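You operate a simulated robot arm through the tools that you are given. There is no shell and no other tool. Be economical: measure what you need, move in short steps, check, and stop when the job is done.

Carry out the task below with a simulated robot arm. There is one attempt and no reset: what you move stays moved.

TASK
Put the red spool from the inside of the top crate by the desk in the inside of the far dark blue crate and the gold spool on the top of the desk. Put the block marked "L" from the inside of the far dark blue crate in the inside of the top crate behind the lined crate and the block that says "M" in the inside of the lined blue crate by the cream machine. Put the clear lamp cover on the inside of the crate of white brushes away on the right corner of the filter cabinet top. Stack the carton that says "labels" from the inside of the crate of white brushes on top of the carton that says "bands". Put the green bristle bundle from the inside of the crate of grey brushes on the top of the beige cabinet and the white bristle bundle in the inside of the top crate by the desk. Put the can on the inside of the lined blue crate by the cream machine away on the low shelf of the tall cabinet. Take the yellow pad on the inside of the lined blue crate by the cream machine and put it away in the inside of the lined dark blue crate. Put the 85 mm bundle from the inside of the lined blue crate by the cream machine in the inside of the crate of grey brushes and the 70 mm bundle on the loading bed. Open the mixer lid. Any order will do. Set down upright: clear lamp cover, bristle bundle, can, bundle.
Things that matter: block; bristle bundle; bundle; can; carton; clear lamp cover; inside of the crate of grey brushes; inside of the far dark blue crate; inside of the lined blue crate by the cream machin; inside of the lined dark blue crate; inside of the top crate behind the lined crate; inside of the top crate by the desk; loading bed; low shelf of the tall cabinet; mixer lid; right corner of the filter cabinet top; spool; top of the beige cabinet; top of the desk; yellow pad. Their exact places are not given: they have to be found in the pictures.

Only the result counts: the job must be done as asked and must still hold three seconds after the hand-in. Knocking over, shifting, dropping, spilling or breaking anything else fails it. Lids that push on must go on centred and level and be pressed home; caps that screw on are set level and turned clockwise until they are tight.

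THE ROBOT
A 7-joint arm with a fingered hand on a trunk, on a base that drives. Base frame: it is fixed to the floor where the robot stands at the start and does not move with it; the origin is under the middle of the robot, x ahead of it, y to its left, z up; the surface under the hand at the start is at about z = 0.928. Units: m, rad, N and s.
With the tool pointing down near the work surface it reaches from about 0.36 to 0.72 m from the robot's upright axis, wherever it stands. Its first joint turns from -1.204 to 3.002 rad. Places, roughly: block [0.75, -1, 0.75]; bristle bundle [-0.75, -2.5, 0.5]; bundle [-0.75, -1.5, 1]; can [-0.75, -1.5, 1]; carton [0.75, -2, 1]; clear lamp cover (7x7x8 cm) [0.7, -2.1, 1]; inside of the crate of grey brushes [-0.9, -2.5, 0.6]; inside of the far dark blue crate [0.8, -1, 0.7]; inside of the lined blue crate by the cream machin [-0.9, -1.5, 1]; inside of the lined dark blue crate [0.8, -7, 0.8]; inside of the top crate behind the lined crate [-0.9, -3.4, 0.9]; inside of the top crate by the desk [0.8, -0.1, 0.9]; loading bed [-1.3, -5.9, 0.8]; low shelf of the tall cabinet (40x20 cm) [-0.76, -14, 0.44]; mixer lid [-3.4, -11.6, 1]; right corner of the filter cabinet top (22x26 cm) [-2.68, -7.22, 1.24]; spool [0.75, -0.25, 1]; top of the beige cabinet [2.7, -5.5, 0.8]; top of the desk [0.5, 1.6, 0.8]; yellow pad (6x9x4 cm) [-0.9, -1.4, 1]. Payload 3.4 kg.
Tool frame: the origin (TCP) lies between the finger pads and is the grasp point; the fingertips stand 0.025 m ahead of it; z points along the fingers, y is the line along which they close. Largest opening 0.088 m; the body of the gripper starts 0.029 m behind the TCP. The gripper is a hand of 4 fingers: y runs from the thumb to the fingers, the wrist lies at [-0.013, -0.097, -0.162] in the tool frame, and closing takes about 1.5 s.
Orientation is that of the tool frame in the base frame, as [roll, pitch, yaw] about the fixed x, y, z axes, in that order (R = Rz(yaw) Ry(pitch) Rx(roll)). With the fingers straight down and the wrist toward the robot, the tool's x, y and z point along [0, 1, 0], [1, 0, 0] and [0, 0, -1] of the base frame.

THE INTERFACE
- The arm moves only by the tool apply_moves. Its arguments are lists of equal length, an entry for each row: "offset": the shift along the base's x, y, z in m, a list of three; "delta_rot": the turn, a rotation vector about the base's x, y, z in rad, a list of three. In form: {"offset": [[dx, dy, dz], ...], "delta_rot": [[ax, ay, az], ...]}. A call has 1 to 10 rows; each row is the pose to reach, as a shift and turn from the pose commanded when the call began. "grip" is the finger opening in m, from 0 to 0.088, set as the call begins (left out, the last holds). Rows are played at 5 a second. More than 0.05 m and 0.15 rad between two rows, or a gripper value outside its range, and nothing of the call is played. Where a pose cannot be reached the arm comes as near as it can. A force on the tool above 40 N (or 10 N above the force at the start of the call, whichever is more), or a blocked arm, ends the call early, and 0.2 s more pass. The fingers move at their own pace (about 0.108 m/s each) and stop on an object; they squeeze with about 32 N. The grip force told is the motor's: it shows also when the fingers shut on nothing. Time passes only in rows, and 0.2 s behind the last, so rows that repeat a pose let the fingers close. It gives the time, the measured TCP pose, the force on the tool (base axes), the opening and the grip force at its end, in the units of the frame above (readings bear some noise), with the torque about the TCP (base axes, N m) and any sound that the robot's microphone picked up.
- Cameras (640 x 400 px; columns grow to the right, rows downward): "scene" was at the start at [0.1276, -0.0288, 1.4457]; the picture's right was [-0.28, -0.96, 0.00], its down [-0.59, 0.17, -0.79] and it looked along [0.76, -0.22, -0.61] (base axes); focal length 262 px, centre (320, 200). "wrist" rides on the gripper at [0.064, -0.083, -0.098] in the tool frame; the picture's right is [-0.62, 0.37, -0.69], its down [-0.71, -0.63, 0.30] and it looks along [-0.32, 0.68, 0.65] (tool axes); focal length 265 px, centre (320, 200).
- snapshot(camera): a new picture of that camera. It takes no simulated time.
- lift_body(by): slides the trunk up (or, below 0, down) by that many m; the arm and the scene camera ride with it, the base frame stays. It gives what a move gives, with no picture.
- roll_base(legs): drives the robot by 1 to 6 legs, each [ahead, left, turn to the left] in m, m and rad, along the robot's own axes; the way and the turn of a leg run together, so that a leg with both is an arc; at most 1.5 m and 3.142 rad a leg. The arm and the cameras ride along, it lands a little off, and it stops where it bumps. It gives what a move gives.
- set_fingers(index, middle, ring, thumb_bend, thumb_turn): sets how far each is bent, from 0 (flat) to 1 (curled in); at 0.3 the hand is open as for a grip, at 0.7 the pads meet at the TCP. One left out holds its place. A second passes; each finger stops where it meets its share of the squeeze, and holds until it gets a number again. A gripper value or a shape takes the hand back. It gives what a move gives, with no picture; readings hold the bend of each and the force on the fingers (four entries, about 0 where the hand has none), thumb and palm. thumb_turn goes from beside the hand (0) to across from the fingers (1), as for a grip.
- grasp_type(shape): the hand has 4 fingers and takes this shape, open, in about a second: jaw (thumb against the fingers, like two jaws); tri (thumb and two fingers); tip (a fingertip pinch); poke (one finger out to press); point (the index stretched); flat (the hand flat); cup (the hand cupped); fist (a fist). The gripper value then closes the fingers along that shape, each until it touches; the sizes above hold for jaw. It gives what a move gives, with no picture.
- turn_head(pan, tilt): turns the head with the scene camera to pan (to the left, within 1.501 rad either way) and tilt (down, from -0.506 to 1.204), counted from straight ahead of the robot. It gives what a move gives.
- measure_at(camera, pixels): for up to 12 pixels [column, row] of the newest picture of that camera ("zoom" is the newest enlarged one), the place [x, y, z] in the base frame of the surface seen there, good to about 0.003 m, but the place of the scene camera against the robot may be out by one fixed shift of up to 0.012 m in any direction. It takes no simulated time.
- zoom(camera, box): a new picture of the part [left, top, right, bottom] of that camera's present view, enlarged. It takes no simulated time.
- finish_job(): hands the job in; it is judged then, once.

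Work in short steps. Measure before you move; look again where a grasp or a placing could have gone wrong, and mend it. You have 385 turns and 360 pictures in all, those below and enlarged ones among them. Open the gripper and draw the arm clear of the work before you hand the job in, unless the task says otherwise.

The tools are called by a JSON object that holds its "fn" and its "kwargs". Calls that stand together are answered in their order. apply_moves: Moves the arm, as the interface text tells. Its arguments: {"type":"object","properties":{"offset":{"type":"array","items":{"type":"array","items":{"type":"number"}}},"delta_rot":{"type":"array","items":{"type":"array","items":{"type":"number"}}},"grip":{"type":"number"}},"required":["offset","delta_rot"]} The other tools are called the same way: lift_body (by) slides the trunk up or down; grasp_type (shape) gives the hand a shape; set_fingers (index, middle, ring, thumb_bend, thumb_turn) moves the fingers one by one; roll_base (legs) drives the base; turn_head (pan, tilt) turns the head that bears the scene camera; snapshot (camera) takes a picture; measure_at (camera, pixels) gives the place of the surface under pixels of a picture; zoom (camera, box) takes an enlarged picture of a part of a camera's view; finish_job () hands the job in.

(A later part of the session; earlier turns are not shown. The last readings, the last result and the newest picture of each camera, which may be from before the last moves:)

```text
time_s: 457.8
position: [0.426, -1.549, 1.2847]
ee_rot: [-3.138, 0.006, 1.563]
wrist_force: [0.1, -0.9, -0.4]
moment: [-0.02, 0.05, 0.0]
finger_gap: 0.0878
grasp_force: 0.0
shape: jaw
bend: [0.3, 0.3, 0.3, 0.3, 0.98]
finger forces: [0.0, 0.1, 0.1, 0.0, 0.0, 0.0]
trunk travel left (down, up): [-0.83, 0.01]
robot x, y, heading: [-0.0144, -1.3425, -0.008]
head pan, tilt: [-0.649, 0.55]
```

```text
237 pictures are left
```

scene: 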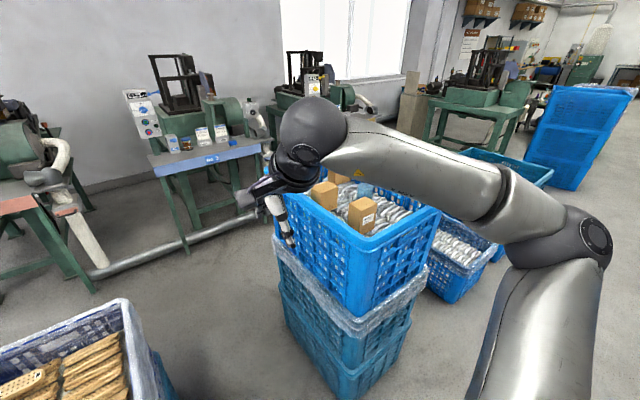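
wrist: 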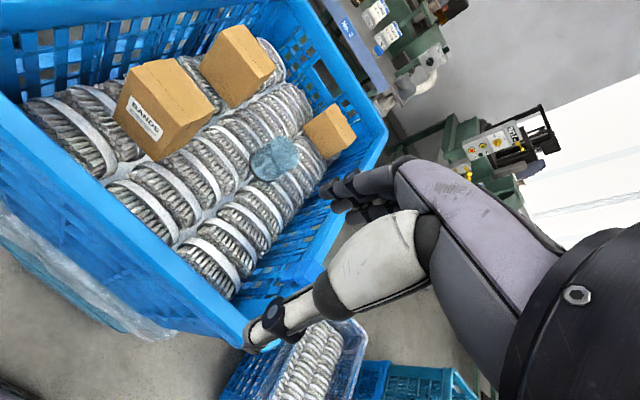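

{"fn": "zoom", "kwargs": {"camera": "scene", "box": [270, 160, 430, 260]}}

```text
4.00 times, centred on (350, 210) of scene
```

zoom: 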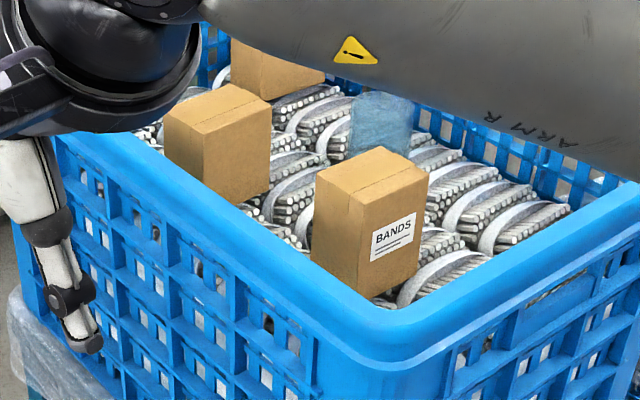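

Not on +y faces. I look from the south for the -y faces.

{"fn": "roll_base", "kwargs": {"legs": [[0, -1.45, 0]]}}

{"fn": "turn_head", "kwargs": {"pan": 0.6, "tilt": 0.6}}

{"fn": "snapshot", "kwargs": {"camera": "scene"}}

```text
time_s: 465.0
position: [0.4683, -2.9746, 1.2848]
ee_rot: [-3.139, 0.006, 1.613]
wrist_force: [-0.6, 0.6, 0.2]
moment: [0.04, 0.0, -0.02]
finger_gap: 0.0878
grasp_force: 0.1
shape: jaw
bend: [0.3, 0.3, 0.3, 0.3, 0.98]
finger forces: [0.1, 0.0, 0.0, 0.1, 0.1, 0.0]
trunk travel left (down, up): [-0.83, 0.01]
robot x, y, heading: [0.0216, -2.7919, 0.05]
head pan, tilt: [-0.649, 0.55]
```

```text
time_s: 466.5
position: [0.4687, -2.9743, 1.2864]
ee_rot: [-3.138, 0.006, 1.613]
wrist_force: [0.1, 0.2, -0.3]
moment: [0.0, 0.01, 0.0]
finger_gap: 0.0879
grasp_force: 0.2
shape: jaw
bend: [0.3, 0.3, 0.3, 0.3, 0.98]
finger forces: [0.0, 0.1, 0.0, 0.1, 0.0, 0.1]
trunk travel left (down, up): [-0.83, 0.01]
robot x, y, heading: [0.0191, -2.7958, 0.051]
head pan, tilt: [0.6, 0.6]
```

```text
235 pictures are left
```

scene: 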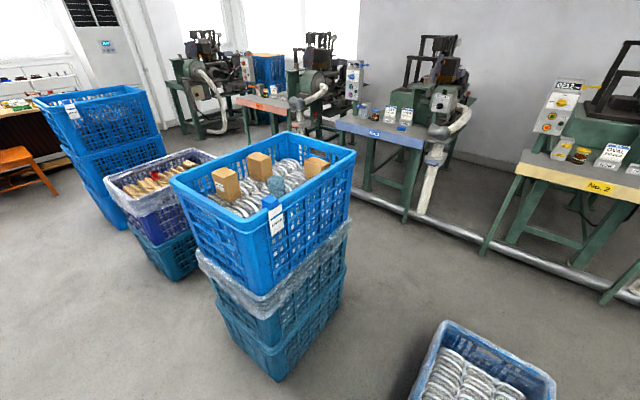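

{"fn": "zoom", "kwargs": {"camera": "scene", "box": [190, 135, 350, 235]}}

```text
4.00 times, centred on (270, 185) of scene
```

zoom: 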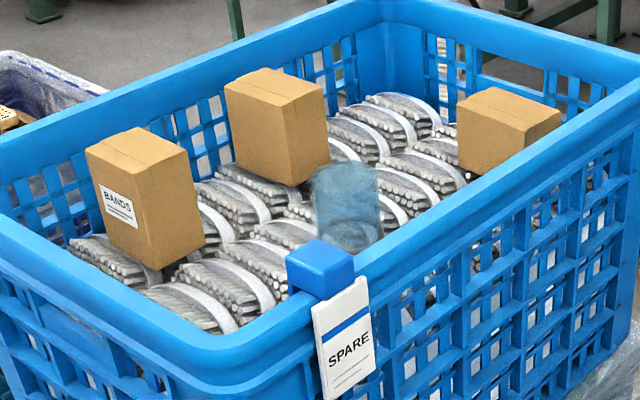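

The label must be on the +x faces. I measure the space to drive around to the east side.

{"fn": "measure_at", "kwargs": {"camera": "scene", "pixels": [[340, 290], [280, 378], [440, 335], [410, 400], [550, 385], [380, 200], [480, 245], [590, 290], [350, 160], [300, 335], [430, 212], [520, 265]]}}

```text
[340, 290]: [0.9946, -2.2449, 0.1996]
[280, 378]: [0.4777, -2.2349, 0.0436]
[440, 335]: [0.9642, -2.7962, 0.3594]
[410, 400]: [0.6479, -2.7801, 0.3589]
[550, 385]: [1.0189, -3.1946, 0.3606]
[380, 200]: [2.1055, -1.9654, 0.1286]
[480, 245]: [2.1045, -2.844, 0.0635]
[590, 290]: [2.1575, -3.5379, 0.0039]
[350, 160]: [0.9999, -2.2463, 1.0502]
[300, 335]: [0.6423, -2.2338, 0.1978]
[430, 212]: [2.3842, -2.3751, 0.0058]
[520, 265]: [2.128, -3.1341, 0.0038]
```

A corridor x 1.02–2.05 exists east of the crates, reachable via y≈-4.4. I go around to read the +x faces.

{"fn": "roll_base", "kwargs": {"legs": [[0, 0, -0.05], [0, -1.5, 0], [0, -0.12, 0], [1.45, 0, 0], [0, 0, 1.57]]}}

{"fn": "turn_head", "kwargs": {"pan": 0.2, "tilt": 0.4}}

{"fn": "snapshot", "kwargs": {"camera": "scene"}}

```text
time_s: 485.9
position: [1.7064, -4.0227, 1.2851]
ee_rot: [-3.139, 0.004, 3.09]
wrist_force: [0.7, -0.2, 0.2]
moment: [0.01, 0.01, 0.0]
finger_gap: 0.0878
grasp_force: 0.3
shape: jaw
bend: [0.3, 0.3, 0.3, 0.3, 0.98]
finger forces: [0.0, 0.0, 0.0, 0.1, 0.0, 0.0]
trunk travel left (down, up): [-0.83, 0.01]
robot x, y, heading: [1.4856, -4.453, 1.53]
head pan, tilt: [0.6, 0.6]
```

```text
time_s: 486.7
position: [1.7059, -4.0242, 1.2849]
ee_rot: [-3.138, 0.004, 3.09]
wrist_force: [-0.2, -0.1, 0.1]
moment: [0.0, -0.01, -0.02]
finger_gap: 0.0874
grasp_force: 0.1
shape: jaw
bend: [0.3, 0.3, 0.3, 0.3, 0.98]
finger forces: [0.0, 0.0, 0.1, 0.0, 0.0, 0.0]
trunk travel left (down, up): [-0.83, 0.01]
robot x, y, heading: [1.4864, -4.4488, 1.529]
head pan, tilt: [0.201, 0.4]
```

```text
233 pictures are left
```

scene: 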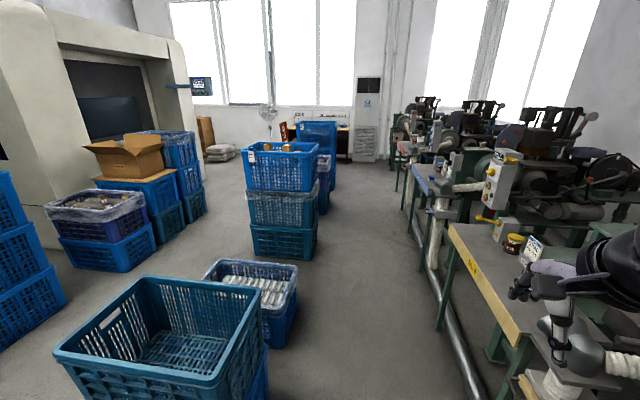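

The hand is near a machine table on the right. I bring it left and measure the table edge.

{"fn": "measure_at", "kwargs": {"camera": "scene", "pixels": [[450, 230], [500, 310], [530, 345], [440, 320], [410, 190], [297, 330], [280, 250], [460, 330]]}}

{"fn": "apply_moves", "kwargs": {"offset": [[-0.045, 0, 0], [-0.09, 0, 0], [-0.135, 0, 0], [-0.18, 0, 0], [-0.22, 0, 0]], "delta_rot": [[0, 0, 0], [0, 0, 0], [0, 0, 0], [0, 0, 0], [0, 0, 0]]}}

```text
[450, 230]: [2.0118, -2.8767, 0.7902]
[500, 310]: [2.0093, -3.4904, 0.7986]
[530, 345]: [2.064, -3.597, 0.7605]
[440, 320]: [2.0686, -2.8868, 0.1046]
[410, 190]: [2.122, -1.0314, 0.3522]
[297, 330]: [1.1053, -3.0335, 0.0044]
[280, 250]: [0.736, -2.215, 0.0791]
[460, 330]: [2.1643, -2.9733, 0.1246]
```

```text
time_s: 487.9
position: [1.4831, -4.0185, 1.2842]
ee_rot: [-3.139, 0.005, 3.09]
wrist_force: [0.4, -0.2, 0.3]
moment: [-0.01, 0.0, -0.01]
finger_gap: 0.0876
grasp_force: 0.0
shape: jaw
bend: [0.3, 0.3, 0.3, 0.3, 0.98]
finger forces: [0.0, 0.1, 0.0, 0.0, 0.0, 0.0]
trunk travel left (down, up): [-0.83, 0.01]
robot x, y, heading: [1.4844, -4.4509, 1.534]
head pan, tilt: [0.201, 0.4]
```

Clear. I drive north 1.9 m and look left at the cartons.

{"fn": "roll_base", "kwargs": {"legs": [[0, 0, 0.04], [1.0, 0, 0], [0.95, 0, 0]]}}

{"fn": "turn_head", "kwargs": {"pan": 0.9, "tilt": 0.6}}

{"fn": "snapshot", "kwargs": {"camera": "scene"}}

```text
time_s: 498.2
position: [1.4234, -2.0488, 1.2835]
ee_rot: [-3.137, 0.005, -3.12]
wrist_force: [-0.5, -0.2, 1.2]
moment: [-0.03, -0.02, 0.0]
finger_gap: 0.0876
grasp_force: 0.1
shape: jaw
bend: [0.3, 0.3, 0.3, 0.3, 0.98]
finger forces: [0.0, 0.0, 0.0, 0.0, 0.0, 0.0]
trunk travel left (down, up): [-0.83, 0.01]
robot x, y, heading: [1.456, -2.4818, 1.599]
head pan, tilt: [0.201, 0.4]
```

```text
time_s: 499.2
position: [1.4234, -2.0496, 1.2849]
ee_rot: [-3.137, 0.006, -3.121]
wrist_force: [-0.2, 0.2, -0.4]
moment: [-0.02, 0.0, -0.01]
finger_gap: 0.0878
grasp_force: 0.0
shape: jaw
bend: [0.3, 0.3, 0.3, 0.3, 0.98]
finger forces: [0.1, 0.1, 0.1, 0.1, 0.0, 0.0]
trunk travel left (down, up): [-0.83, 0.01]
robot x, y, heading: [1.4532, -2.4809, 1.597]
head pan, tilt: [0.901, 0.6]
```

```text
232 pictures are left
```

scene: 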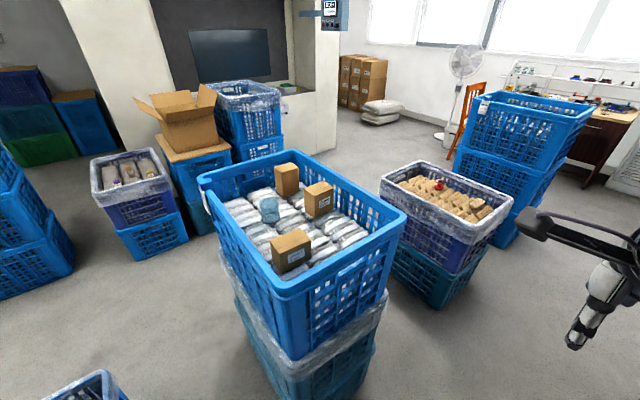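

{"fn": "zoom", "kwargs": {"camera": "scene", "box": [220, 150, 350, 280]}}

{"fn": "measure_at", "kwargs": {"camera": "scene", "pixels": [[288, 240], [292, 260], [318, 190], [320, 208], [287, 168], [269, 200], [400, 210], [395, 255], [405, 270]]}}

```text
3.08 times, centred on (285, 215) of scene
```

zoom: 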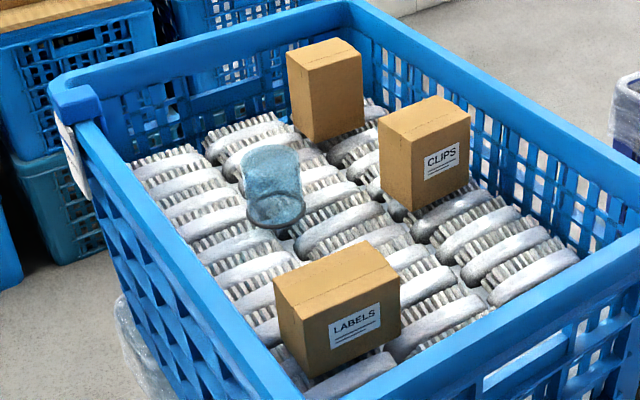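

```text
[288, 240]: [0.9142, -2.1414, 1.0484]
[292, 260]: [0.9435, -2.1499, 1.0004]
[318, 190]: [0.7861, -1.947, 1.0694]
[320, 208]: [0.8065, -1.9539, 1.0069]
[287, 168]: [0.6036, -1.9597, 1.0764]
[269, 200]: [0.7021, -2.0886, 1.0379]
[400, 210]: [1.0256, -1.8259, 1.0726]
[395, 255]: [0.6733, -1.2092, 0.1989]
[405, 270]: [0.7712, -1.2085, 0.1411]
```

LABELS is the carton at (0.92,-2.14); the other is CLIPS. I go back around to the west side.

{"fn": "roll_base", "kwargs": {"legs": [[0, 0, -0.027], [-1.0, 0, 0], [-0.97, 0, 0], [0, 1.45, 0]]}}

```text
time_s: 516.2
position: [0.0089, -4.0649, 1.2844]
ee_rot: [-3.137, 0.004, -3.101]
wrist_force: [0.3, -0.7, -0.1]
moment: [0.01, -0.04, -0.03]
finger_gap: 0.0879
grasp_force: 0.0
shape: jaw
bend: [0.3, 0.3, 0.3, 0.3, 0.98]
finger forces: [0.0, 0.0, 0.0, 0.0, 0.1, 0.0]
trunk travel left (down, up): [-0.83, 0.01]
robot x, y, heading: [0.0471, -4.4986, 1.62]
head pan, tilt: [0.901, 0.6]
```

{"fn": "roll_base", "kwargs": {"legs": [[0, 0.02, -0.05], [1.2, 0, 0], [1.2, 0, 0], [0, 0, -1.57]]}}

{"fn": "turn_head", "kwargs": {"pan": 0.1, "tilt": 0.9}}

{"fn": "snapshot", "kwargs": {"camera": "scene"}}

{"fn": "snapshot", "kwargs": {"camera": "wrist"}}

```text
time_s: 532.1
position: [0.5237, -2.1527, 1.2843]
ee_rot: [-3.139, 0.004, 1.512]
wrist_force: [0.0, -0.7, 1.1]
moment: [0.05, 0.0, -0.02]
finger_gap: 0.0878
grasp_force: 0.0
shape: jaw
bend: [0.3, 0.3, 0.3, 0.3, 0.98]
finger forces: [0.1, 0.0, 0.0, 0.1, 0.0, 0.1]
trunk travel left (down, up): [-0.83, 0.01]
robot x, y, heading: [0.0889, -2.1478, -0.057]
head pan, tilt: [0.901, 0.6]
```

```text
time_s: 533.2
position: [0.5239, -2.1529, 1.2842]
ee_rot: [-3.138, 0.006, 1.509]
wrist_force: [0.5, -0.4, 0.5]
moment: [0.0, 0.0, 0.02]
finger_gap: 0.0876
grasp_force: 0.1
shape: jaw
bend: [0.3, 0.3, 0.3, 0.3, 0.98]
finger forces: [0.0, 0.0, 0.1, 0.0, 0.0, 0.1]
trunk travel left (down, up): [-0.83, 0.01]
robot x, y, heading: [0.0894, -2.1483, -0.053]
head pan, tilt: [0.099, 0.901]
```

```text
230 pictures are left
```

scene: 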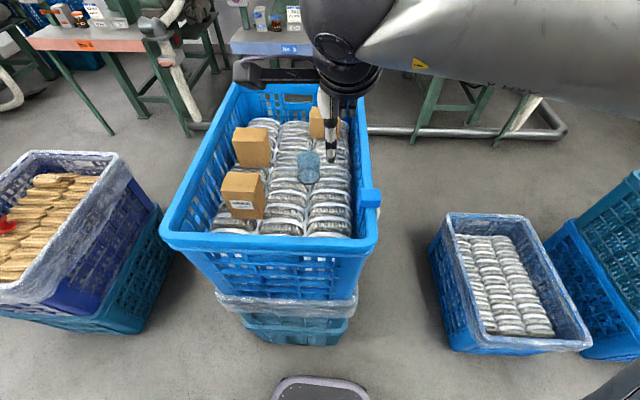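

```text
229 pictures are left
```

wrist: 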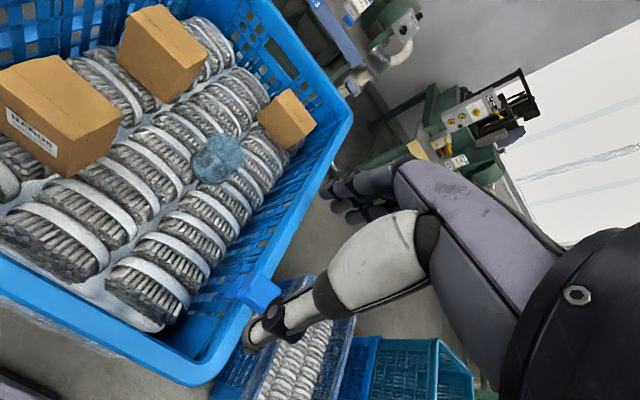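

I correct the heading and move closer, measuring base clearance first.

{"fn": "measure_at", "kwargs": {"camera": "scene", "pixels": [[315, 379], [300, 340], [290, 345], [270, 240], [320, 300]]}}

{"fn": "roll_base", "kwargs": {"legs": [[0.1, 0.02, 0.055]]}}

{"fn": "apply_moves", "kwargs": {"offset": [[0.04, 0, -0.01], [0.08, 0, -0.02], [0.12, 0.0, -0.03], [0.15, 0.0, -0.04]], "delta_rot": [[0, 0, 0], [0, 0, 0], [0, 0, 0], [0, 0, 0]]}}

{"fn": "snapshot", "kwargs": {"camera": "wrist"}}

```text
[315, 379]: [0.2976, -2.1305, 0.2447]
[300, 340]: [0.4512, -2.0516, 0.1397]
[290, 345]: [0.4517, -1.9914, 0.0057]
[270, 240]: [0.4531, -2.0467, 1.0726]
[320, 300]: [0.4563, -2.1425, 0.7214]
```

```text
time_s: 534.4
position: [0.6243, -2.1129, 1.2839]
ee_rot: [-3.138, 0.006, 1.565]
wrist_force: [0.5, -0.3, 0.6]
moment: [0.0, 0.03, 0.02]
finger_gap: 0.0874
grasp_force: 0.2
shape: jaw
bend: [0.3, 0.3, 0.3, 0.3, 0.98]
finger forces: [0.1, 0.1, 0.0, 0.0, 0.0, 0.0]
trunk travel left (down, up): [-0.83, 0.01]
robot x, y, heading: [0.1891, -2.129, 0.001]
head pan, tilt: [0.099, 0.901]
```

```text
time_s: 535.4
position: [0.7756, -2.1093, 1.2438]
ee_rot: [-3.138, 0.004, 1.566]
wrist_force: [0.4, 0.2, -0.7]
moment: [0.01, 0.05, -0.02]
finger_gap: 0.0877
grasp_force: 0.0
shape: jaw
bend: [0.3, 0.3, 0.3, 0.3, 0.98]
finger forces: [0.1, 0.1, 0.0, 0.2, 0.1, 0.0]
trunk travel left (down, up): [-0.83, 0.01]
robot x, y, heading: [0.1888, -2.1312, 0.0]
head pan, tilt: [0.099, 0.901]
```

```text
228 pictures are left
```

wrist: 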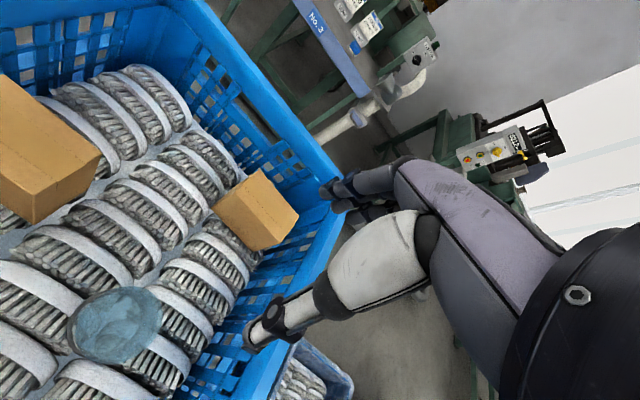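

{"fn": "zoom", "kwargs": {"camera": "wrist", "box": [190, 140, 320, 270]}}

{"fn": "measure_at", "kwargs": {"camera": "wrist", "pixels": [[258, 172], [295, 212], [265, 192], [262, 247], [217, 208], [280, 215], [240, 210], [255, 190], [285, 232], [220, 230], [275, 245]]}}

```text
3.08 times, centred on (255, 205) of wrist
```

zoom: 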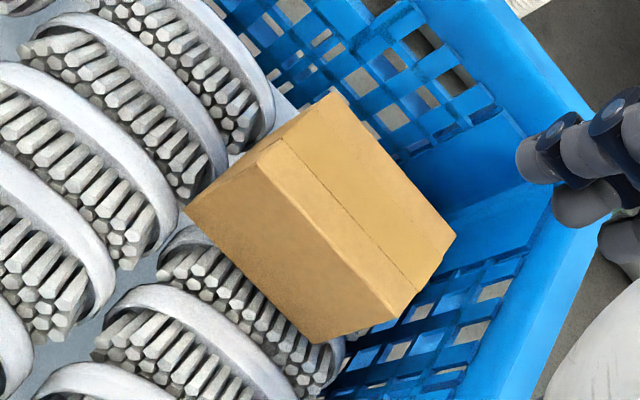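

```text
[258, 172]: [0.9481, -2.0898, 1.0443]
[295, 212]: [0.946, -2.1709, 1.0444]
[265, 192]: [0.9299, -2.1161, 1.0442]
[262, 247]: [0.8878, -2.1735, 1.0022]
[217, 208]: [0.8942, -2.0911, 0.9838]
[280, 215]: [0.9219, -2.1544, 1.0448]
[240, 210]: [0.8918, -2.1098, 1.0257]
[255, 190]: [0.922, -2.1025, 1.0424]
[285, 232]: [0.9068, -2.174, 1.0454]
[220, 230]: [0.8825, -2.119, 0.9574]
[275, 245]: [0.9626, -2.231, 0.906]
```

LABELS: x 0.889–0.953, y -2.09…-2.175, top 1.0445. I move above its centre and see whether it is in reach.

{"fn": "apply_moves", "kwargs": {"offset": [[0.04, -0.01, -0.02], [0.08, -0.018, -0.045], [0.115, -0.022, -0.075], [0.143, -0.023, -0.11], [0.145, -0.023, -0.135]], "delta_rot": [[0, 0, 0], [0, 0, 0], [0, 0, 0], [0, 0, 0], [0, 0, 0]]}}

{"fn": "snapshot", "kwargs": {"camera": "wrist"}}

```text
time_s: 536.6
position: [0.9097, -2.1393, 1.1036]
ee_rot: [-3.137, 0.004, 1.565]
wrist_force: [0.8, -0.1, -0.9]
moment: [0.02, -0.01, -0.01]
finger_gap: 0.0878
grasp_force: 0.0
shape: jaw
bend: [0.3, 0.3, 0.3, 0.3, 0.98]
finger forces: [0.0, 0.0, 0.0, 0.0, 0.0, 0.0]
out of reach, approached as far as the arm can: row 4, 5
trunk travel left (down, up): [-0.83, 0.01]
robot x, y, heading: [0.1906, -2.127, 0.002]
head pan, tilt: [0.099, 0.901]
```

```text
226 pictures are left
```

wrist: 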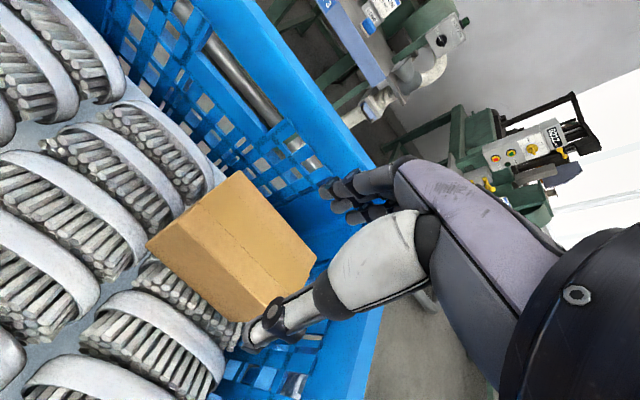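

Just short of reach. I tilt the hand 0.12 rad outward to gain reach and re-aim at x=0.921.

{"fn": "apply_moves", "kwargs": {"offset": [[0, 0, 0], [0, 0, 0], [0.001, 0.0, -0.01], [0.001, 0.0, -0.02]], "delta_rot": [[0, -0.06, 0], [0, -0.12, 0], [0, -0.12, 0], [0, -0.12, 0]]}}

{"fn": "snapshot", "kwargs": {"camera": "wrist"}}

```text
time_s: 537.6
position: [0.9133, -2.1375, 1.084]
ee_rot: [3.024, 0.004, 1.566]
wrist_force: [0.1, -0.1, 0.7]
moment: [0.0, 0.0, 0.0]
finger_gap: 0.0877
grasp_force: 0.0
shape: jaw
bend: [0.3, 0.3, 0.3, 0.3, 0.98]
finger forces: [0.0, 0.0, 0.0, 0.0, 0.0, 0.0]
trunk travel left (down, up): [-0.83, 0.01]
robot x, y, heading: [0.1922, -2.1334, 0.003]
head pan, tilt: [0.099, 0.901]
```

```text
225 pictures are left
```

wrist: 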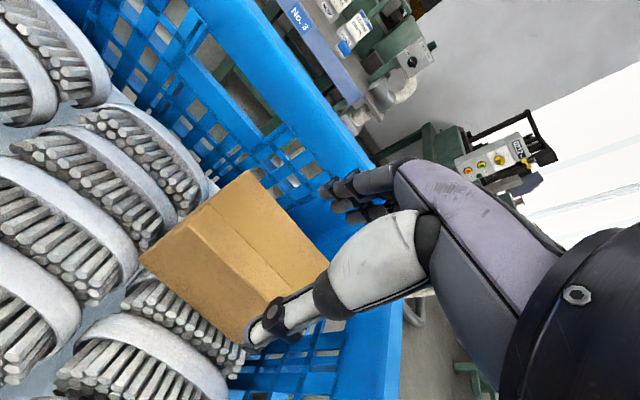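

I shift +5 mm in x and y, and descend with the box between the fingers.

{"fn": "apply_moves", "kwargs": {"offset": [[0.005, 0.005, 0], [0.006, 0.005, -0.02], [0.006, 0.005, -0.045], [0.006, 0.005, -0.066]], "delta_rot": [[0, 0, 0], [0, 0, 0], [0, 0, 0], [0, 0, 0]]}}

{"fn": "snapshot", "kwargs": {"camera": "wrist"}}

```text
time_s: 538.6
position: [0.9159, -2.1323, 1.02]
ee_rot: [3.019, 0.002, 1.563]
wrist_force: [4.1, 1.3, 10.9]
moment: [0.08, -0.15, -0.03]
finger_gap: 0.0881
grasp_force: 0.0
shape: jaw
bend: [0.27, 0.3, 0.3, 0.3, 0.98]
finger forces: [9.5, 0.0, 0.0, 0.1, 1.5, 0.0]
trunk travel left (down, up): [-0.83, 0.01]
robot x, y, heading: [0.1928, -2.1278, -0.002]
head pan, tilt: [0.099, 0.901]
```

```text
224 pictures are left
```

wrist: 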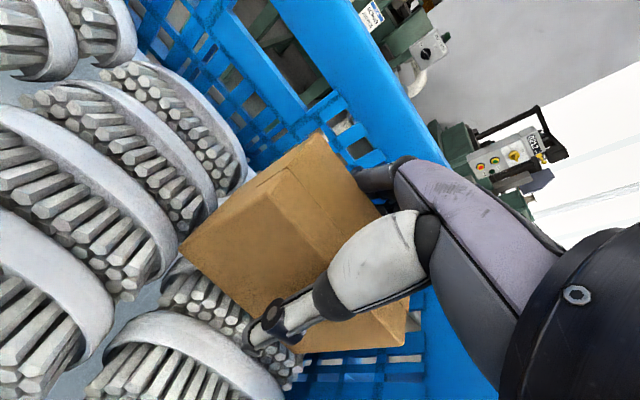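

The index finger is touching (9.5 N), probably the box's far top edge. I rise 4 cm and check the box edges.

{"fn": "apply_moves", "kwargs": {"offset": [[0, 0, 0.02], [0, 0, 0.05]], "delta_rot": [[0, 0, 0], [0, 0, 0]]}}

{"fn": "zoom", "kwargs": {"camera": "wrist", "box": [130, 130, 370, 360]}}

```text
time_s: 539.2
position: [0.9162, -2.1331, 1.0677]
ee_rot: [3.024, 0.005, 1.565]
wrist_force: [0.2, 0.4, 0.3]
moment: [0.0, 0.01, 0.02]
finger_gap: 0.0878
grasp_force: 0.1
shape: jaw
bend: [0.3, 0.3, 0.3, 0.3, 0.98]
finger forces: [0.0, 0.1, 0.1, 0.0, 0.0, 0.1]
trunk travel left (down, up): [-0.83, 0.01]
robot x, y, heading: [0.194, -2.1318, -0.001]
head pan, tilt: [0.099, 0.901]
```

```text
1.74 times, centred on (250, 245) of wrist
```

zoom: 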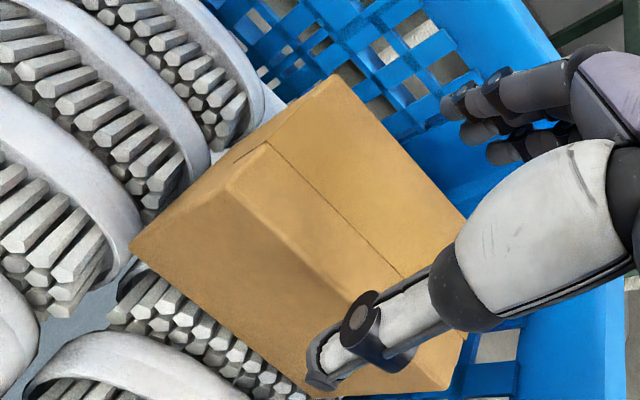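

{"fn": "measure_at", "kwargs": {"camera": "zoom", "pixels": [[328, 82], [400, 150], [460, 215], [232, 190], [340, 300], [300, 180], [380, 220], [440, 200], [145, 240], [270, 145], [460, 340]]}}

```text
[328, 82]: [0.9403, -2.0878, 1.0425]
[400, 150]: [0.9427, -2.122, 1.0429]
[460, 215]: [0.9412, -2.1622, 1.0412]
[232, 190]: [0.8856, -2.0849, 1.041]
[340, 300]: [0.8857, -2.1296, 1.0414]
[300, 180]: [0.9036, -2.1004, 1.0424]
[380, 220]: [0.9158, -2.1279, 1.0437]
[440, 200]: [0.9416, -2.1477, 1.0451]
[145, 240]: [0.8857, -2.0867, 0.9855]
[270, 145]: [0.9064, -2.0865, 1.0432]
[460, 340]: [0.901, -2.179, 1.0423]
```

Box centre is (0.915,-2.132). I'll grasp a little higher: TCP (0.912,-2.132,1.032).

{"fn": "apply_moves", "kwargs": {"offset": [[-0.004, 0.001, 0], [-0.004, 0.001, -0.02], [-0.004, 0.001, -0.036]], "delta_rot": [[0, 0, 0], [0, 0, 0], [0, 0, 0]]}}

```text
time_s: 540.0
position: [0.9119, -2.1319, 1.0321]
ee_rot: [3.024, 0.005, 1.564]
wrist_force: [0.3, -0.4, -0.4]
moment: [-0.01, 0.01, 0.02]
finger_gap: 0.0881
grasp_force: 0.1
shape: jaw
bend: [0.3, 0.3, 0.3, 0.3, 0.98]
finger forces: [0.3, 0.0, 0.0, 0.1, 0.0, 0.0]
trunk travel left (down, up): [-0.83, 0.01]
robot x, y, heading: [0.1905, -2.1337, -0.001]
head pan, tilt: [0.099, 0.901]
```

No contact now; I close and lift slightly.

{"fn": "apply_moves", "kwargs": {"offset": [[0, 0, 0], [0, 0, 0], [0, 0, 0], [0, 0, 0], [0, 0, 0], [0, 0, 0], [0, 0, 0], [0, 0, 0]], "delta_rot": [[0, 0, 0], [0, 0, 0], [0, 0, 0], [0, 0, 0], [0, 0, 0], [0, 0, 0], [0, 0, 0], [0, 0, 0]], "grip": 0.03}}

{"fn": "apply_moves", "kwargs": {"offset": [[0, 0, 0.02], [0, 0, 0.05], [-0.02, 0, 0.09], [-0.04, 0, 0.13], [-0.07, 0, 0.16]], "delta_rot": [[0, 0, 0], [0, 0, 0], [0, 0, 0], [0, 0, 0], [0, 0, 0]]}}

{"fn": "snapshot", "kwargs": {"camera": "wrist"}}

{"fn": "snapshot", "kwargs": {"camera": "scene"}}

```text
time_s: 541.8
position: [0.9116, -2.1327, 1.0323]
ee_rot: [3.025, 0.004, 1.564]
wrist_force: [-0.2, -0.3, -0.3]
moment: [0.02, 0.09, 0.03]
finger_gap: 0.0533
grasp_force: 32.2
shape: jaw
bend: [0.29, 0.41, 0.38, 0.63, 0.99]
finger forces: [16.4, 8.8, 4.1, 0.0, 29.5, 0.0]
trunk travel left (down, up): [-0.83, 0.01]
robot x, y, heading: [0.1871, -2.1335, 0.003]
head pan, tilt: [0.099, 0.901]
```

```text
time_s: 543.0
position: [0.8399, -2.1314, 1.1926]
ee_rot: [3.025, 0.004, 1.566]
wrist_force: [0.1, 0.2, -1.7]
moment: [-0.03, -0.03, 0.0]
finger_gap: 0.0537
grasp_force: 31.7
shape: jaw
bend: [0.29, 0.41, 0.38, 0.63, 0.99]
finger forces: [16.6, 8.7, 4.0, 0.1, 29.5, 0.0]
trunk travel left (down, up): [-0.83, 0.01]
robot x, y, heading: [0.1903, -2.1347, -0.001]
head pan, tilt: [0.099, 0.901]
```

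```text
222 pictures are left
```

wrist: 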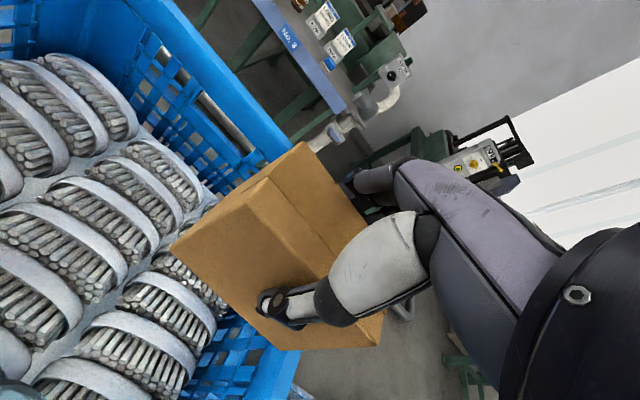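

```text
221 pictures are left
```

scene: 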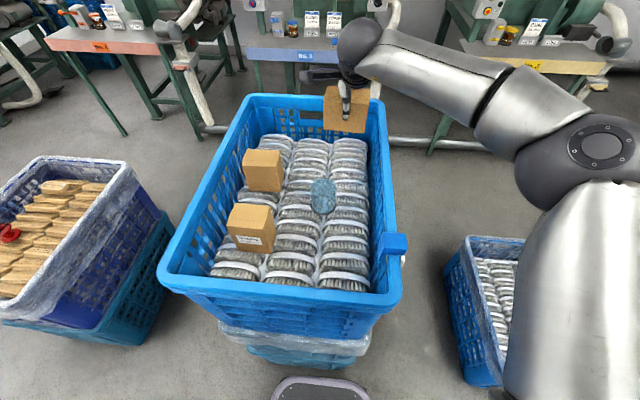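

Held. I check whether the carton is level, and measure BANDS' top precisely.

{"fn": "measure_at", "kwargs": {"camera": "wrist", "pixels": [[245, 190], [290, 160], [330, 200], [320, 260], [260, 200], [355, 215], [190, 250], [310, 340], [225, 300]]}}

{"fn": "measure_at", "kwargs": {"camera": "scene", "pixels": [[250, 210], [233, 207], [270, 210], [238, 222], [270, 228], [252, 217], [265, 212], [263, 155], [275, 190], [250, 240]]}}

```text
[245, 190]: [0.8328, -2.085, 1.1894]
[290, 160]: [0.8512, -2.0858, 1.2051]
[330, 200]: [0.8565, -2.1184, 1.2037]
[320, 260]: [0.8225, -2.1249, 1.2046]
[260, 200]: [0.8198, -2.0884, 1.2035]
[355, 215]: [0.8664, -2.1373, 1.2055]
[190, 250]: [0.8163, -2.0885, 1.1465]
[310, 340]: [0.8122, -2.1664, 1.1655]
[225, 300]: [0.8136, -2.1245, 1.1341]
```

```text
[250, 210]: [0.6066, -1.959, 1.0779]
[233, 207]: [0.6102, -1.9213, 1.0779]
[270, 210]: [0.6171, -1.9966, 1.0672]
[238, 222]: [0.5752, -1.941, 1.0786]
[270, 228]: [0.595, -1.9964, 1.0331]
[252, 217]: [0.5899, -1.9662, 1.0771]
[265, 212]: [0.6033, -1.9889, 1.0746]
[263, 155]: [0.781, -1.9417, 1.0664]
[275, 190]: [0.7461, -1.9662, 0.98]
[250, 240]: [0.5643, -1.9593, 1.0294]
```

The carton is level (top 1.204 at TCP 1.193). I raise, back the base 0.1 m and move toward BANDS to measure it from close by.

{"fn": "apply_moves", "kwargs": {"offset": [[-0.03, 0.02, 0.03], [-0.07, 0.04, 0.045], [-0.11, 0.06, 0.05]], "delta_rot": [[0, 0, 0], [0, 0, 0], [0, 0, 0]]}}

{"fn": "roll_base", "kwargs": {"legs": [[-0.12, 0.1, 0]]}}

{"fn": "apply_moves", "kwargs": {"offset": [[-0.04, 0.0, 0], [-0.08, 0.0, 0]], "delta_rot": [[0, 0, 0], [0, 0, 0]]}}

{"fn": "snapshot", "kwargs": {"camera": "wrist"}}

```text
time_s: 543.8
position: [0.7325, -2.0678, 1.2449]
ee_rot: [3.025, 0.007, 1.562]
wrist_force: [0.0, 0.9, -1.7]
moment: [0.0, 0.03, -0.02]
finger_gap: 0.0535
grasp_force: 31.9
shape: jaw
bend: [0.29, 0.41, 0.38, 0.63, 0.99]
finger forces: [16.5, 8.6, 4.0, 0.1, 29.4, 0.0]
trunk travel left (down, up): [-0.83, 0.01]
robot x, y, heading: [0.1896, -2.1315, -0.006]
head pan, tilt: [0.099, 0.901]
```

```text
time_s: 545.2
position: [0.6172, -1.9649, 1.2433]
ee_rot: [3.026, 0.004, 1.567]
wrist_force: [-0.5, -0.9, -1.0]
moment: [0.01, -0.02, -0.03]
finger_gap: 0.0534
grasp_force: 31.6
shape: jaw
bend: [0.29, 0.41, 0.38, 0.63, 0.99]
finger forces: [16.7, 8.7, 4.1, 0.1, 29.5, 0.0]
trunk travel left (down, up): [-0.83, 0.01]
robot x, y, heading: [0.0691, -2.0297, 0.002]
head pan, tilt: [0.099, 0.901]
```

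```text
time_s: 545.8
position: [0.5318, -1.964, 1.2451]
ee_rot: [3.022, 0.004, 1.566]
wrist_force: [0.0, 0.2, -1.9]
moment: [0.0, -0.01, 0.02]
finger_gap: 0.0536
grasp_force: 32.0
shape: jaw
bend: [0.29, 0.41, 0.38, 0.63, 0.99]
finger forces: [16.7, 8.7, 4.1, 0.0, 29.7, 0.1]
trunk travel left (down, up): [-0.83, 0.01]
robot x, y, heading: [0.0732, -2.0291, 0.003]
head pan, tilt: [0.099, 0.901]
```

```text
220 pictures are left
```

wrist: 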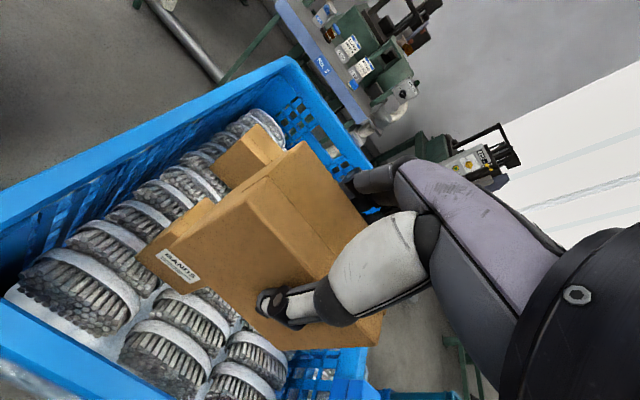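

I look at BANDS from the scene camera to pin its top corners.

{"fn": "zoom", "kwargs": {"camera": "scene", "box": [180, 130, 380, 300]}}

```text
2.35 times, centred on (280, 215) of scene
```

zoom: 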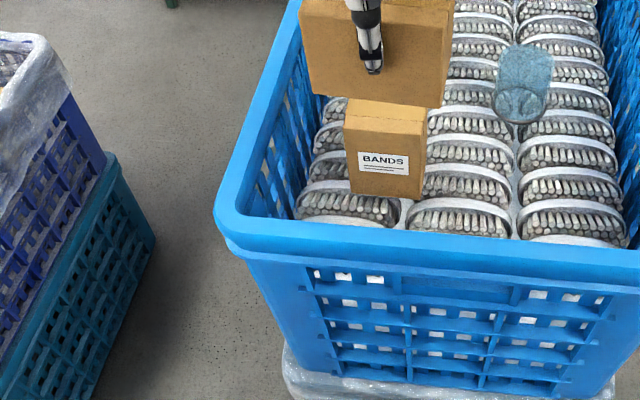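

{"fn": "measure_at", "kwargs": {"camera": "zoom", "pixels": [[348, 124], [425, 132], [352, 185], [418, 192], [385, 118], [350, 104], [424, 110], [385, 150], [320, 50], [330, 90], [435, 100]]}}

```text
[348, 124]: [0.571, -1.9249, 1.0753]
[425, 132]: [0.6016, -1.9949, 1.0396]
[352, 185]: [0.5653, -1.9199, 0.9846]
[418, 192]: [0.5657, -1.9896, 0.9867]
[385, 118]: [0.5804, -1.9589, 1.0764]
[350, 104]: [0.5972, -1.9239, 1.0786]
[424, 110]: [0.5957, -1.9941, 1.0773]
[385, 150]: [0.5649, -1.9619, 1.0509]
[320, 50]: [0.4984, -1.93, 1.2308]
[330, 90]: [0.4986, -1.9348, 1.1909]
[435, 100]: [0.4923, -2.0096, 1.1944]
```

{"fn": "measure_at", "kwargs": {"camera": "zoom", "pixels": [[305, 40], [312, 85], [450, 50], [440, 98], [346, 110], [426, 118]]}}

```text
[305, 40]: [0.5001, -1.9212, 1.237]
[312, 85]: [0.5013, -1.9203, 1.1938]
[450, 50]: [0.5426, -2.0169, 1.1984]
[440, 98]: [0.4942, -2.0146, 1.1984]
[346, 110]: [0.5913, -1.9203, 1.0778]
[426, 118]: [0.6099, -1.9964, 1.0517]
```

The held carton must move +0.068 in x and +0.010 in y to sit over BANDS. I do so at height, then descend to just above.

{"fn": "apply_moves", "kwargs": {"offset": [[0.035, 0.005, 0], [0.068, 0.01, 0], [0.068, 0.01, -0.04], [0.068, 0.01, -0.07]], "delta_rot": [[0, 0, 0], [0, 0, 0], [0, 0, 0], [0, 0, 0]]}}

{"fn": "zoom", "kwargs": {"camera": "scene", "box": [180, 130, 380, 300]}}

{"fn": "snapshot", "kwargs": {"camera": "wrist"}}

```text
time_s: 546.8
position: [0.601, -1.9563, 1.1734]
ee_rot: [3.026, 0.006, 1.566]
wrist_force: [0.4, -0.4, -2.2]
moment: [-0.04, -0.02, -0.02]
finger_gap: 0.0536
grasp_force: 32.3
shape: jaw
bend: [0.29, 0.41, 0.38, 0.63, 0.99]
finger forces: [16.6, 8.7, 4.0, 0.0, 29.5, 0.0]
trunk travel left (down, up): [-0.83, 0.01]
robot x, y, heading: [0.0774, -2.0325, 0.006]
head pan, tilt: [0.099, 0.901]
```

```text
2.35 times, centred on (280, 215) of scene
```

zoom: 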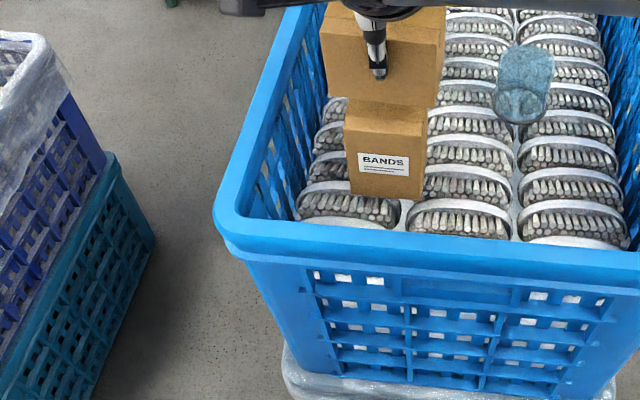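

```text
217 pictures are left
```

wrist: 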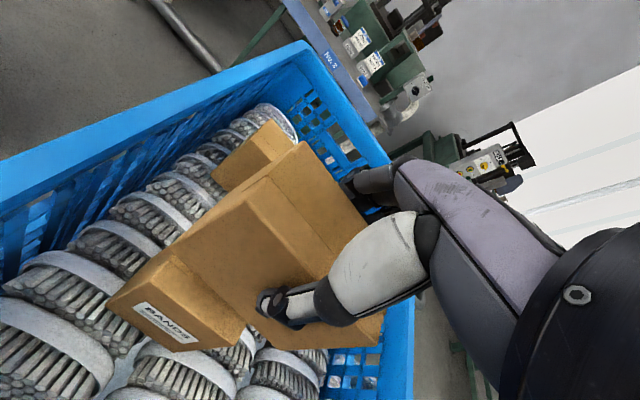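

{"fn": "measure_at", "kwargs": {"camera": "zoom", "pixels": [[326, 50], [436, 60], [345, 85], [430, 95], [350, 140], [418, 145], [380, 104]]}}

{"fn": "measure_at", "kwargs": {"camera": "wrist", "pixels": [[190, 240], [240, 330], [175, 265], [225, 340], [150, 265], [205, 320], [175, 290], [260, 250]]}}

```text
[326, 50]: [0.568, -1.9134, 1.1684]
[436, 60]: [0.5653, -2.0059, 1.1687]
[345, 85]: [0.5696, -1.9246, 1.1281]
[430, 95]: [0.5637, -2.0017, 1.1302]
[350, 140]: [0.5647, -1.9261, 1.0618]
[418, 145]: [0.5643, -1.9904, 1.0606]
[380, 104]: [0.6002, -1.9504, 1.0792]
```

```text
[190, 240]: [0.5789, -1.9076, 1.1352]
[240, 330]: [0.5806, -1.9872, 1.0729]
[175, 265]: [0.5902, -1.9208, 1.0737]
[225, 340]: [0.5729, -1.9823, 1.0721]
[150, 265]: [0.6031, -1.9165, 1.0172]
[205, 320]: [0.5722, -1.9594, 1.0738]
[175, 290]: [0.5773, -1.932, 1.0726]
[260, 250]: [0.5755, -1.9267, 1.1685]
```

Aligned within ~2 mm. I descend to contact near TCP 1.127.

{"fn": "apply_moves", "kwargs": {"offset": [[0, 0, -0.025], [0, 0, -0.037], [0, 0, -0.041], [0, 0, -0.044], [0, 0, -0.047], [0, 0, -0.05]], "delta_rot": [[0, 0, 0], [0, 0, 0], [0, 0, 0], [0, 0, 0], [0, 0, 0], [0, 0, 0]]}}

```text
time_s: 548.1
position: [0.6026, -1.957, 1.1346]
ee_rot: [3.005, -0.006, 1.566]
wrist_force: [-4.2, -1.5, 20.3]
moment: [-0.05, 0.73, -0.05]
finger_gap: 0.0528
grasp_force: 31.5
shape: jaw
bend: [0.28, 0.41, 0.37, 0.65, 0.99]
finger forces: [18.8, 9.1, 4.1, 0.1, 36.3, 0.1]
trunk travel left (down, up): [-0.83, 0.01]
robot x, y, heading: [0.0728, -2.0301, 0.002]
head pan, tilt: [0.099, 0.901]
stopped in row 6: the force on the tool passed its limit at 42 N (the readings are from after the stop); the commanded pose is now the measured one
```

Contact made. I open and rise vertically.

{"fn": "apply_moves", "kwargs": {"offset": [[0, 0, 0.001], [0, 0, 0.001], [0, 0, 0.001], [0, 0, 0.001], [0, 0, 0.001], [0, 0, 0.02], [0, 0, 0.05], [0, 0, 0.09]], "delta_rot": [[0, 0, 0], [0, 0, 0], [0, 0, 0], [0, 0, 0], [0, 0, 0], [0, 0, 0], [0, 0, 0], [0, 0, 0]], "grip": 0.088}}

{"fn": "snapshot", "kwargs": {"camera": "wrist"}}

{"fn": "zoom", "kwargs": {"camera": "scene", "box": [180, 130, 380, 300]}}

```text
time_s: 549.9
position: [0.6015, -1.957, 1.2194]
ee_rot: [3.011, -0.001, 1.566]
wrist_force: [-0.2, 0.2, -0.2]
moment: [0.02, -0.03, -0.01]
finger_gap: 0.0879
grasp_force: 0.0
shape: jaw
bend: [0.3, 0.3, 0.3, 0.3, 0.98]
finger forces: [0.0, 0.1, 0.0, 0.0, 0.0, 0.0]
trunk travel left (down, up): [-0.83, 0.01]
robot x, y, heading: [0.0744, -2.0258, 0.003]
head pan, tilt: [0.099, 0.901]
```

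```text
216 pictures are left
```

wrist: 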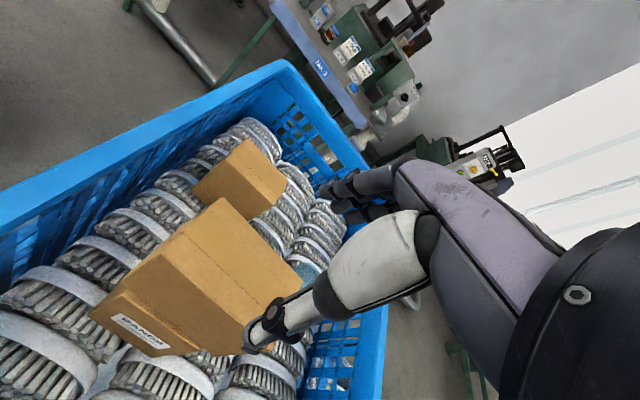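

```text
2.35 times, centred on (280, 215) of scene
```

zoom: 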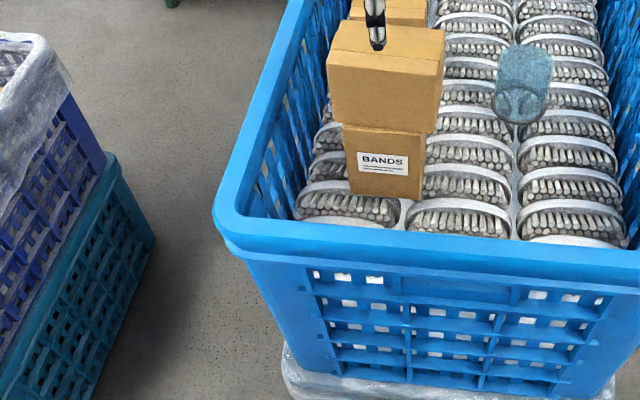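

LABELS sits squarely on BANDS. Now the lamp cover: I level the hand and move nearer to see it.

{"fn": "apply_moves", "kwargs": {"offset": [[0, -0.03, 0.02], [0.0, -0.07, 0.03], [0.0, -0.11, 0.03]], "delta_rot": [[0, 0.045, 0], [0, 0.09, 0], [0, 0.13, 0]]}}

{"fn": "snapshot", "kwargs": {"camera": "wrist"}}

```text
time_s: 550.7
position: [0.6049, -2.0687, 1.25]
ee_rot: [-3.139, -0.002, 1.564]
wrist_force: [0.1, 1.0, 0.2]
moment: [0.03, 0.02, -0.02]
finger_gap: 0.088
grasp_force: 0.1
shape: jaw
bend: [0.3, 0.3, 0.3, 0.3, 0.98]
finger forces: [0.0, 0.1, 0.0, 0.0, 0.1, 0.1]
trunk travel left (down, up): [-0.83, 0.01]
robot x, y, heading: [0.074, -2.033, 0.004]
head pan, tilt: [0.099, 0.901]
```

```text
214 pictures are left
```

wrist: 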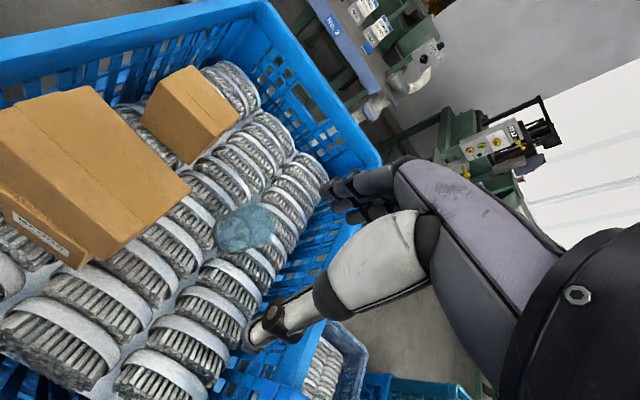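

{"fn": "zoom", "kwargs": {"camera": "wrist", "box": [190, 180, 300, 270]}}

{"fn": "zoom", "kwargs": {"camera": "scene", "box": [300, 130, 380, 200]}}

```text
4.44 times, centred on (245, 225) of wrist
```

zoom: 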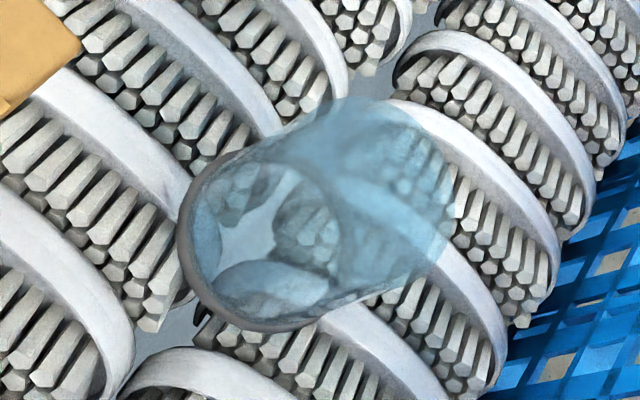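

```text
5.71 times, centred on (340, 165) of scene
```

zoom: 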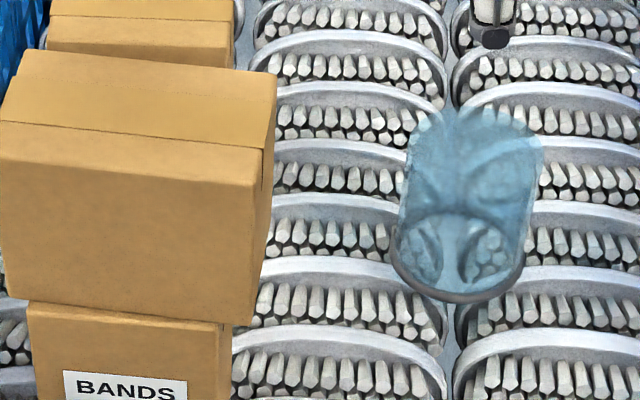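

{"fn": "measure_at", "kwargs": {"camera": "wrist", "pixels": [[217, 235], [236, 252], [222, 217], [260, 222], [268, 212], [272, 228], [255, 207], [232, 235], [262, 240], [245, 215]]}}

{"fn": "measure_at", "kwargs": {"camera": "zoom", "pixels": [[400, 260], [520, 265], [460, 298], [415, 130], [535, 150], [475, 125], [470, 180], [400, 200], [530, 210]]}}

```text
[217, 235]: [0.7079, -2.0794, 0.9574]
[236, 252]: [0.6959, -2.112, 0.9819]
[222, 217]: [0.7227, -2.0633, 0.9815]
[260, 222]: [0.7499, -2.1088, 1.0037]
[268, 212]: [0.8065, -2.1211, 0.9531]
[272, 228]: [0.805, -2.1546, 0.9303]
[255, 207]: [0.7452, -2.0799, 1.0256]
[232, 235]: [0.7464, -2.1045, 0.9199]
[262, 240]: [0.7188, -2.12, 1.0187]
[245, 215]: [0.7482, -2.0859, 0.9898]
```

```text
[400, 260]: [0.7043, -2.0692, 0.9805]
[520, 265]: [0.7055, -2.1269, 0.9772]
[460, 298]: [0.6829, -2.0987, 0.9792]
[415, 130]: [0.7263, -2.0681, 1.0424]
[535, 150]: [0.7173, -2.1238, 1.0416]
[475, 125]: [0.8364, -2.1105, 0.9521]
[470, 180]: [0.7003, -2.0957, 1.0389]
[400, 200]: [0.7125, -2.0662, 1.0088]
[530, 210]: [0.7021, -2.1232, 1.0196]
```

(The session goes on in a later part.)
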